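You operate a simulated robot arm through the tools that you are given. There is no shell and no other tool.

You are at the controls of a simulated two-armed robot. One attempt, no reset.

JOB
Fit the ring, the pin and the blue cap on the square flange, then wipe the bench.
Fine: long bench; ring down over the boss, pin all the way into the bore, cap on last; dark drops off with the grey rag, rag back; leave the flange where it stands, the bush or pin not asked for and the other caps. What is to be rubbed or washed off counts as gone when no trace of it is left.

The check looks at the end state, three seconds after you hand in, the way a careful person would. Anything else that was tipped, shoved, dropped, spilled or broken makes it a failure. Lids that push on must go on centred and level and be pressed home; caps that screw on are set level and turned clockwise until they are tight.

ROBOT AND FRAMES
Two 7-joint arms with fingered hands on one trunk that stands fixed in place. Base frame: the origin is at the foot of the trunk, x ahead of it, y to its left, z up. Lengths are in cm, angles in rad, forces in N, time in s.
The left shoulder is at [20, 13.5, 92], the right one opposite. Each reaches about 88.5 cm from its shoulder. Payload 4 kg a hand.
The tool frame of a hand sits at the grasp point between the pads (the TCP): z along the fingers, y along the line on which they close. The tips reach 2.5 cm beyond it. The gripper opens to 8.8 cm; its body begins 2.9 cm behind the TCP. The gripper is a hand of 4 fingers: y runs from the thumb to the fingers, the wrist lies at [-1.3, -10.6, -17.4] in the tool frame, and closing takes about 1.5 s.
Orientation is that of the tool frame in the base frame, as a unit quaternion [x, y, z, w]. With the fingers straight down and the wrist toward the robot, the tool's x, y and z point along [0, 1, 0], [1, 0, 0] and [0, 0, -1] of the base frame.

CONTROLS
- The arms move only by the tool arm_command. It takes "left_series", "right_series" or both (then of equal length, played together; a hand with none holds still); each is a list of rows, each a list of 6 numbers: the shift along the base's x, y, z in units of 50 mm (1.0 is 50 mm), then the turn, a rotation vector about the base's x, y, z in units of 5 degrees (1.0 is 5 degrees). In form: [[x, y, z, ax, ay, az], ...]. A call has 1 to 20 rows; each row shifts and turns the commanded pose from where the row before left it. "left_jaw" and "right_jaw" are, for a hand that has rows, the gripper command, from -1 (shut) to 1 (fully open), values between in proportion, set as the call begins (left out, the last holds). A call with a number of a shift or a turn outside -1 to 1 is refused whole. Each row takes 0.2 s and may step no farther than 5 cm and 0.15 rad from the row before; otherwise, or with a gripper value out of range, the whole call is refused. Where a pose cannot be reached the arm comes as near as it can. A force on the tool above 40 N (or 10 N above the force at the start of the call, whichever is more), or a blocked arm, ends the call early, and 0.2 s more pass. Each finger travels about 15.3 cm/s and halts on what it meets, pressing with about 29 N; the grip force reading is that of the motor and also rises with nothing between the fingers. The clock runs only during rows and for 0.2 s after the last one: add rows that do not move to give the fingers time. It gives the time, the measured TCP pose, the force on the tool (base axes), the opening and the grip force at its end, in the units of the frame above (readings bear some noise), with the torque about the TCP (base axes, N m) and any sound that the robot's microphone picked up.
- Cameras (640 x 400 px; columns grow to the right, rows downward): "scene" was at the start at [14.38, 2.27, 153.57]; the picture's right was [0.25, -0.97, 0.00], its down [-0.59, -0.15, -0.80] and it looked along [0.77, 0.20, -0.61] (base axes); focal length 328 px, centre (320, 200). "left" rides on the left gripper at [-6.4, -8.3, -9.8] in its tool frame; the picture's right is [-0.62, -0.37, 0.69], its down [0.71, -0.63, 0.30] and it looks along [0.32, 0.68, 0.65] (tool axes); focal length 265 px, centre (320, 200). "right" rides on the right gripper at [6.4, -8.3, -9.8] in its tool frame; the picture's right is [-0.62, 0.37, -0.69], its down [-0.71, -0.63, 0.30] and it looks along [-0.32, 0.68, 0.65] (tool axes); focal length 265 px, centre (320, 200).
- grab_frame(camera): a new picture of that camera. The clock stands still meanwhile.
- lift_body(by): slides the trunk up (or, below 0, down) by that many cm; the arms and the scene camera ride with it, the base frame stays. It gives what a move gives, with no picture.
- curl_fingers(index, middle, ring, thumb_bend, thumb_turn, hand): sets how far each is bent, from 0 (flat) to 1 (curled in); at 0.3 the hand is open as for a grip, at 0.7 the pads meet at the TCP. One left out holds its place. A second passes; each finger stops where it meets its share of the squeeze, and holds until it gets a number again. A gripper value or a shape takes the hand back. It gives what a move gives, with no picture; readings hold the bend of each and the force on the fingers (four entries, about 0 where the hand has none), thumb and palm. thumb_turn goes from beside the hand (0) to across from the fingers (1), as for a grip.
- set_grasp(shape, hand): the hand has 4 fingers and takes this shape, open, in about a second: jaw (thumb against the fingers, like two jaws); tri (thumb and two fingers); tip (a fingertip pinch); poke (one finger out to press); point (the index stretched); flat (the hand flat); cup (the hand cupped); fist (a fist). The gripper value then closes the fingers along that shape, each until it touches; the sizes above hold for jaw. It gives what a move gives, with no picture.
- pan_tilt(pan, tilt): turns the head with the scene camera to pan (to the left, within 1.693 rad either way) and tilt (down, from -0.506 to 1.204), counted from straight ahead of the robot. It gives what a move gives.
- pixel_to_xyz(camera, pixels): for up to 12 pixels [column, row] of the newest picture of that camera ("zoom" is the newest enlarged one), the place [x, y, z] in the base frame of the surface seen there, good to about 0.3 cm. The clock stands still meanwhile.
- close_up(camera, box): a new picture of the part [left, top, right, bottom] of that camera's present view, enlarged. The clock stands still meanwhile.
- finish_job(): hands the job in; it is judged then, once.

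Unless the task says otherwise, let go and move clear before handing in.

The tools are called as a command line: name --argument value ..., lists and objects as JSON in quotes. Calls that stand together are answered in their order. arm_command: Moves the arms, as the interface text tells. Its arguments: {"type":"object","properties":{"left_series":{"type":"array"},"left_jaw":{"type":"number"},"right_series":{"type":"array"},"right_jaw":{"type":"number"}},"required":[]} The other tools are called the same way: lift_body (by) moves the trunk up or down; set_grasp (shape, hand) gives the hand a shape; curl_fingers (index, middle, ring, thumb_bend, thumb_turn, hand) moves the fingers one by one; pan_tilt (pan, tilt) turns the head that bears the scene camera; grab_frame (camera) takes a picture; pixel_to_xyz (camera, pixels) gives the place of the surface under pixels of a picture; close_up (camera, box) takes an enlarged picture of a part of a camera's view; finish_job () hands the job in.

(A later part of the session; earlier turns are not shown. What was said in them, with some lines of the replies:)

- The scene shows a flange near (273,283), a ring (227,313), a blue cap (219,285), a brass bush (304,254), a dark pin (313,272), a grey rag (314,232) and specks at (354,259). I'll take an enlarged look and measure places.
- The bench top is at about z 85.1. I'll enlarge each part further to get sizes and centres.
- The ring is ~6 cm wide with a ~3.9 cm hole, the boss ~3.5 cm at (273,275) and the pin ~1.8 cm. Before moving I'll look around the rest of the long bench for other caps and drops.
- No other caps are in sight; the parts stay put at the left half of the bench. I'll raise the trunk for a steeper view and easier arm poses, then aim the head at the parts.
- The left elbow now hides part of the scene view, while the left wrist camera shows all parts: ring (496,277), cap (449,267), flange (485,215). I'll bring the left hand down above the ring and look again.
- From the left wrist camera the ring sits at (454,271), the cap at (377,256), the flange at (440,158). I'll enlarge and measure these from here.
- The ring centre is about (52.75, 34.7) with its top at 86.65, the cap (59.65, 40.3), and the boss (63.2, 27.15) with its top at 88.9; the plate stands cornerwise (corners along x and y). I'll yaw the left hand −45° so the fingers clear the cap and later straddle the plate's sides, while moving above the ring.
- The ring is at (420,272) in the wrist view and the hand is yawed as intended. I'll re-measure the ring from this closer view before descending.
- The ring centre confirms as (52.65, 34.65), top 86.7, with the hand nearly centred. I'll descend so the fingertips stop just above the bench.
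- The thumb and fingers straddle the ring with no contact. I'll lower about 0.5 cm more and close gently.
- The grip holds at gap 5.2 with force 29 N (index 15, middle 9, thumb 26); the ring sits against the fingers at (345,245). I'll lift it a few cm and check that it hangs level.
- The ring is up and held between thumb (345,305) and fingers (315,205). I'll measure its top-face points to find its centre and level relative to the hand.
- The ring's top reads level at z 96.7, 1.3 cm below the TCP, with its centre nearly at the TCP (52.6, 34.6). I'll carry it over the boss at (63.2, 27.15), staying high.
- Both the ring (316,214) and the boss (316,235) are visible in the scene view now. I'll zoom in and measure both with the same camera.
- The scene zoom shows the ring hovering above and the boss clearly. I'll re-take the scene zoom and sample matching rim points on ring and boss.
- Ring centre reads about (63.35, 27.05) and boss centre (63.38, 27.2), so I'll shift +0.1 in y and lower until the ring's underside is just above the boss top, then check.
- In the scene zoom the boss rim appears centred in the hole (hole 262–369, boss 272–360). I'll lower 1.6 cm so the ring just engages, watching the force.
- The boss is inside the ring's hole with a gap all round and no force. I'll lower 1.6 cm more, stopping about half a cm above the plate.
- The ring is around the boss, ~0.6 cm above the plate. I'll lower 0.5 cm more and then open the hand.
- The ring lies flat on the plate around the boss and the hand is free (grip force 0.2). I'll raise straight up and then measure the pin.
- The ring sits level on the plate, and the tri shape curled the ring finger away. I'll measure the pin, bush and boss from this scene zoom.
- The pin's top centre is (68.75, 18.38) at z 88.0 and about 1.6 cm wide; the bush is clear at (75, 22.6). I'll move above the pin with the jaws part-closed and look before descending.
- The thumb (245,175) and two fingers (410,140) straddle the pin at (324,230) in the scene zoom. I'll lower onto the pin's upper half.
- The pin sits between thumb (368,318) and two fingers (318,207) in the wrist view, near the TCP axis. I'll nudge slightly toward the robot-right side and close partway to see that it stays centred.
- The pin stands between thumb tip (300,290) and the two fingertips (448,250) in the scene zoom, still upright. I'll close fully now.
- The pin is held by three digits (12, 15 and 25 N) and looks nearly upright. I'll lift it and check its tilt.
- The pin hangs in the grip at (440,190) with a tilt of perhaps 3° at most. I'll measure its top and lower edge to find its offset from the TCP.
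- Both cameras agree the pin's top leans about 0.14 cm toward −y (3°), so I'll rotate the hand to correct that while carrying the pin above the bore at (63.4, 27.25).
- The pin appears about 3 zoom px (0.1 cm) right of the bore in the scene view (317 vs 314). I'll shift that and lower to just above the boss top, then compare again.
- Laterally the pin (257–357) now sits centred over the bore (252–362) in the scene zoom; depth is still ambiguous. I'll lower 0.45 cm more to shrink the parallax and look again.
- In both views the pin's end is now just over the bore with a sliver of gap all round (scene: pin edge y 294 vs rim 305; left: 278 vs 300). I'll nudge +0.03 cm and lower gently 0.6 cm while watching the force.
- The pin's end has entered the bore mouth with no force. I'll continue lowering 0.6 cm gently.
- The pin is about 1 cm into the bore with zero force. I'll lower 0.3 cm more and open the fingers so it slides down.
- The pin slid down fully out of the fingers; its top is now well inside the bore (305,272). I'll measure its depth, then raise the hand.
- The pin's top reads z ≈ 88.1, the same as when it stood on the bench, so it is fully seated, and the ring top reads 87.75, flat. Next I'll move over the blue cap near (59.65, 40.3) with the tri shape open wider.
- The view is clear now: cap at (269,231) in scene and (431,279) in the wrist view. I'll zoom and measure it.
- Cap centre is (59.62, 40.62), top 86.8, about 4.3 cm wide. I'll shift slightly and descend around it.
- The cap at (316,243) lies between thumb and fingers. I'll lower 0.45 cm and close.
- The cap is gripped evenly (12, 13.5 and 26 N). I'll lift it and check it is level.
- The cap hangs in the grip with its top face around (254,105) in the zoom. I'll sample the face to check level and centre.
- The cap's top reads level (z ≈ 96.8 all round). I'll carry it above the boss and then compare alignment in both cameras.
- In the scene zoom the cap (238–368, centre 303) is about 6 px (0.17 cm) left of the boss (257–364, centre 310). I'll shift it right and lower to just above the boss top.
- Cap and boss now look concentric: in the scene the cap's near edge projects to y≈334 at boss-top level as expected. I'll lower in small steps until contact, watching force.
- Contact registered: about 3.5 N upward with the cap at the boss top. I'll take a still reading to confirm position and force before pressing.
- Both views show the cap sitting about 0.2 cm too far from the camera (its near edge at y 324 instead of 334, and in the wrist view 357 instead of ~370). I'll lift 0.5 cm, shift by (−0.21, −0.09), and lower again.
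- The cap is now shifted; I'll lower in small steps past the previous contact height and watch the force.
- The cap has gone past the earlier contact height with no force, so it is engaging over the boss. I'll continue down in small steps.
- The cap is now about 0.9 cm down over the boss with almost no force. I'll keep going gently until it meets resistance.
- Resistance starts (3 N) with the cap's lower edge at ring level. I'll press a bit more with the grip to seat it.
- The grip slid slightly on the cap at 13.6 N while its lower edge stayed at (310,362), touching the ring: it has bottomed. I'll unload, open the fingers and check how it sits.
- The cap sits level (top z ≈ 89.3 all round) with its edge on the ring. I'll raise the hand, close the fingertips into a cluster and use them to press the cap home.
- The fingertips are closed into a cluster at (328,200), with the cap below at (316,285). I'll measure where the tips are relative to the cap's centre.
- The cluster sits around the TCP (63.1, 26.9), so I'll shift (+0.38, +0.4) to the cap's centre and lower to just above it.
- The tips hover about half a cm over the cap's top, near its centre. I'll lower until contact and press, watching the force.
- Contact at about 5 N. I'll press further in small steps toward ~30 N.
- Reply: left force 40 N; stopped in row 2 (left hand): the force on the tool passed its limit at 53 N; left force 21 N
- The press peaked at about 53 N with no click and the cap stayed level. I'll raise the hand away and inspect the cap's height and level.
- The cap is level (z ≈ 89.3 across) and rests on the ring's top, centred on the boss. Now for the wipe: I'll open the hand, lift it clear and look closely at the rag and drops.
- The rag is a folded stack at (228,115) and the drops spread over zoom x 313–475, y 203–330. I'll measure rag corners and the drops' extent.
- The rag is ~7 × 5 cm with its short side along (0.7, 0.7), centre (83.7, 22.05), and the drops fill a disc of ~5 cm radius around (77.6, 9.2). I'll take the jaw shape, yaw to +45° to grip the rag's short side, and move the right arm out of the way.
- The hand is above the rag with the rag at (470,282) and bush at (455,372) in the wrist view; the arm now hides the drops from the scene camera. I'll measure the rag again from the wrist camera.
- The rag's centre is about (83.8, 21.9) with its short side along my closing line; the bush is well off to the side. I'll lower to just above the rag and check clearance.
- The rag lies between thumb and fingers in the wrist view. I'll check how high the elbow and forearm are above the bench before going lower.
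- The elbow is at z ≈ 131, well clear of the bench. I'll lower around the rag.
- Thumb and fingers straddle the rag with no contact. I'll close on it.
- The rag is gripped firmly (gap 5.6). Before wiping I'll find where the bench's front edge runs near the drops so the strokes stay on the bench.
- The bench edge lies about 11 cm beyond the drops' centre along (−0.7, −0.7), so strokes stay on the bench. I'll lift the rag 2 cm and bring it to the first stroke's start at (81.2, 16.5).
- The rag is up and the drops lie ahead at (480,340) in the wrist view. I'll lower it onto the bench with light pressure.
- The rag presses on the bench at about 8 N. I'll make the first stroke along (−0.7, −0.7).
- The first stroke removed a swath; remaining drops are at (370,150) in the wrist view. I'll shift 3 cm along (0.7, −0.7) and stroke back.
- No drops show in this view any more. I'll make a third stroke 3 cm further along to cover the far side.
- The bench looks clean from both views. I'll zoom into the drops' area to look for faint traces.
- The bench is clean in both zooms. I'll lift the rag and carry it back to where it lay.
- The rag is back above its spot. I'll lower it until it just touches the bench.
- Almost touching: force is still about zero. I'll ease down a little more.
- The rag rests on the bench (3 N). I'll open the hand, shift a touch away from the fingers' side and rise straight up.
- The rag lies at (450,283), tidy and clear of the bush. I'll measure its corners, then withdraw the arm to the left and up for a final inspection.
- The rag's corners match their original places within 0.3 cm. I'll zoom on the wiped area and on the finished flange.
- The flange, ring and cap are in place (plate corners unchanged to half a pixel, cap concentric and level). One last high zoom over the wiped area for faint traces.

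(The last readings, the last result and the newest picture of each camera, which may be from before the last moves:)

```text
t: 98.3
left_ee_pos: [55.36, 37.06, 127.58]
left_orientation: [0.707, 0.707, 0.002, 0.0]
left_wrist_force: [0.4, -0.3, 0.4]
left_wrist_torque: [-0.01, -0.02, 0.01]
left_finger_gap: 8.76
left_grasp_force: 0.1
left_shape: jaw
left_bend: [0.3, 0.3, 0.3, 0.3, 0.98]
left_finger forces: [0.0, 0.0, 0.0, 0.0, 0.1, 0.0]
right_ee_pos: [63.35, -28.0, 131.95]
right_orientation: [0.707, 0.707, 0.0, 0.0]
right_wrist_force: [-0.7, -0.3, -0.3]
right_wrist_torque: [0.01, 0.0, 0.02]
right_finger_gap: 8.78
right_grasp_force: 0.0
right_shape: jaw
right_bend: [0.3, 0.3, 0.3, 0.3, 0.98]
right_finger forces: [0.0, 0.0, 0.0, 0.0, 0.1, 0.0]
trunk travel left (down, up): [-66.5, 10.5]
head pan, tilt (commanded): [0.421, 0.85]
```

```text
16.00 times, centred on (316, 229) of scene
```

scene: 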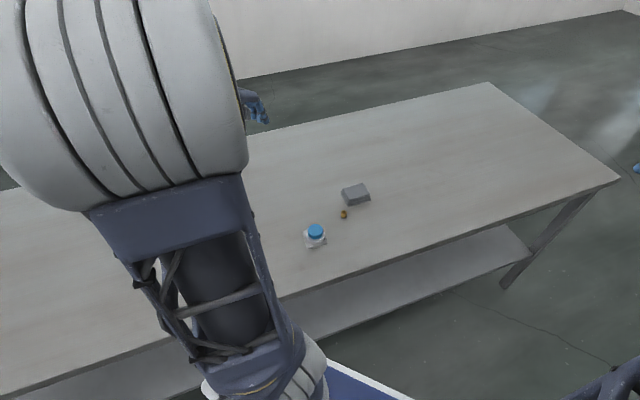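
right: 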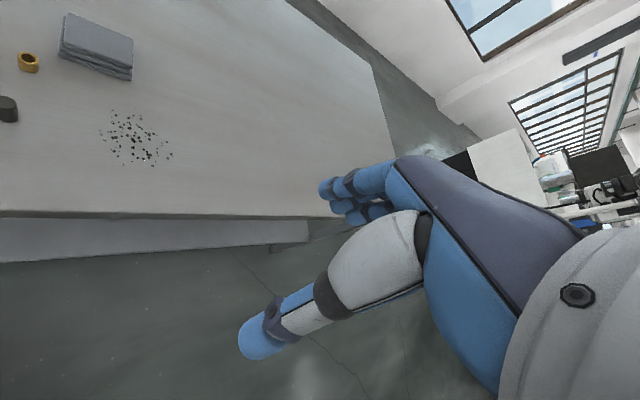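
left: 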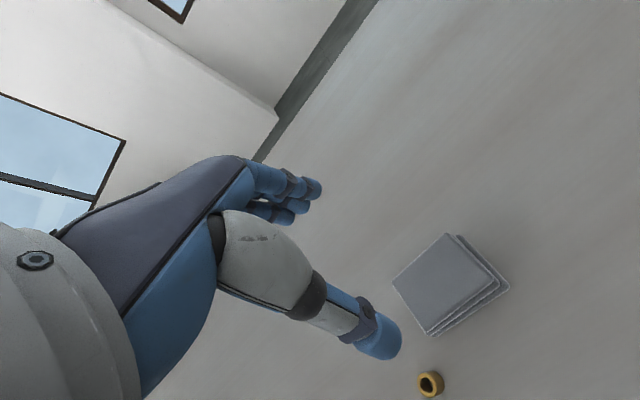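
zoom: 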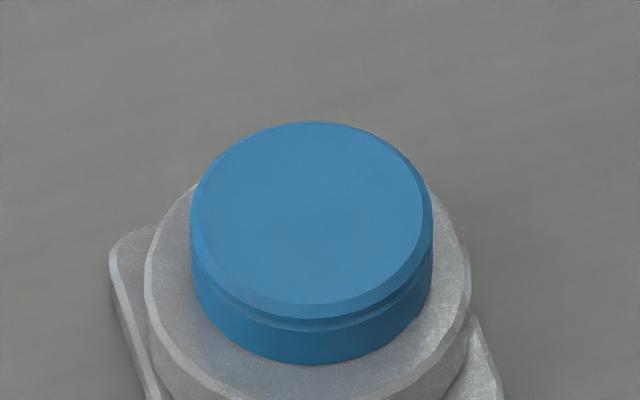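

Everything reads as done: the bench is spotless, the rag is back, the bush is untouched, and the cap sits level and flush on the ring over the boss. Both hands are clear, so I'll hand in.

finish_job

```text
The job is handed in.
```

The flange is assembled and the bench is wiped. I've handed the job in but have no verdict back yet.

- **Ring:** it lies flat on the plate around the boss.
- **Pin:** it dropped fully into the bore by its own weight. Its top measured at the same height as when it stood on the bench.
- **Blue cap:** it sits level and roughly centred over the boss, its lower edge on the ring. I took it as a push-on cap because the boss shows no thread. I pressed it from above until the force limit stopped the move at 53 N. There was no click, and that press was somewhat off-centre.
- **Bench:** three strokes with the grey rag took off the drops, and close-ups of the area show no trace.
- **Rag:** it is back within about 0.4 cm of where it lay.
- **Left alone:** the flange moved by no more than about 0.1 cm by camera, and the brass bush was not touched. I saw no other caps on the parts of the bench I could see.
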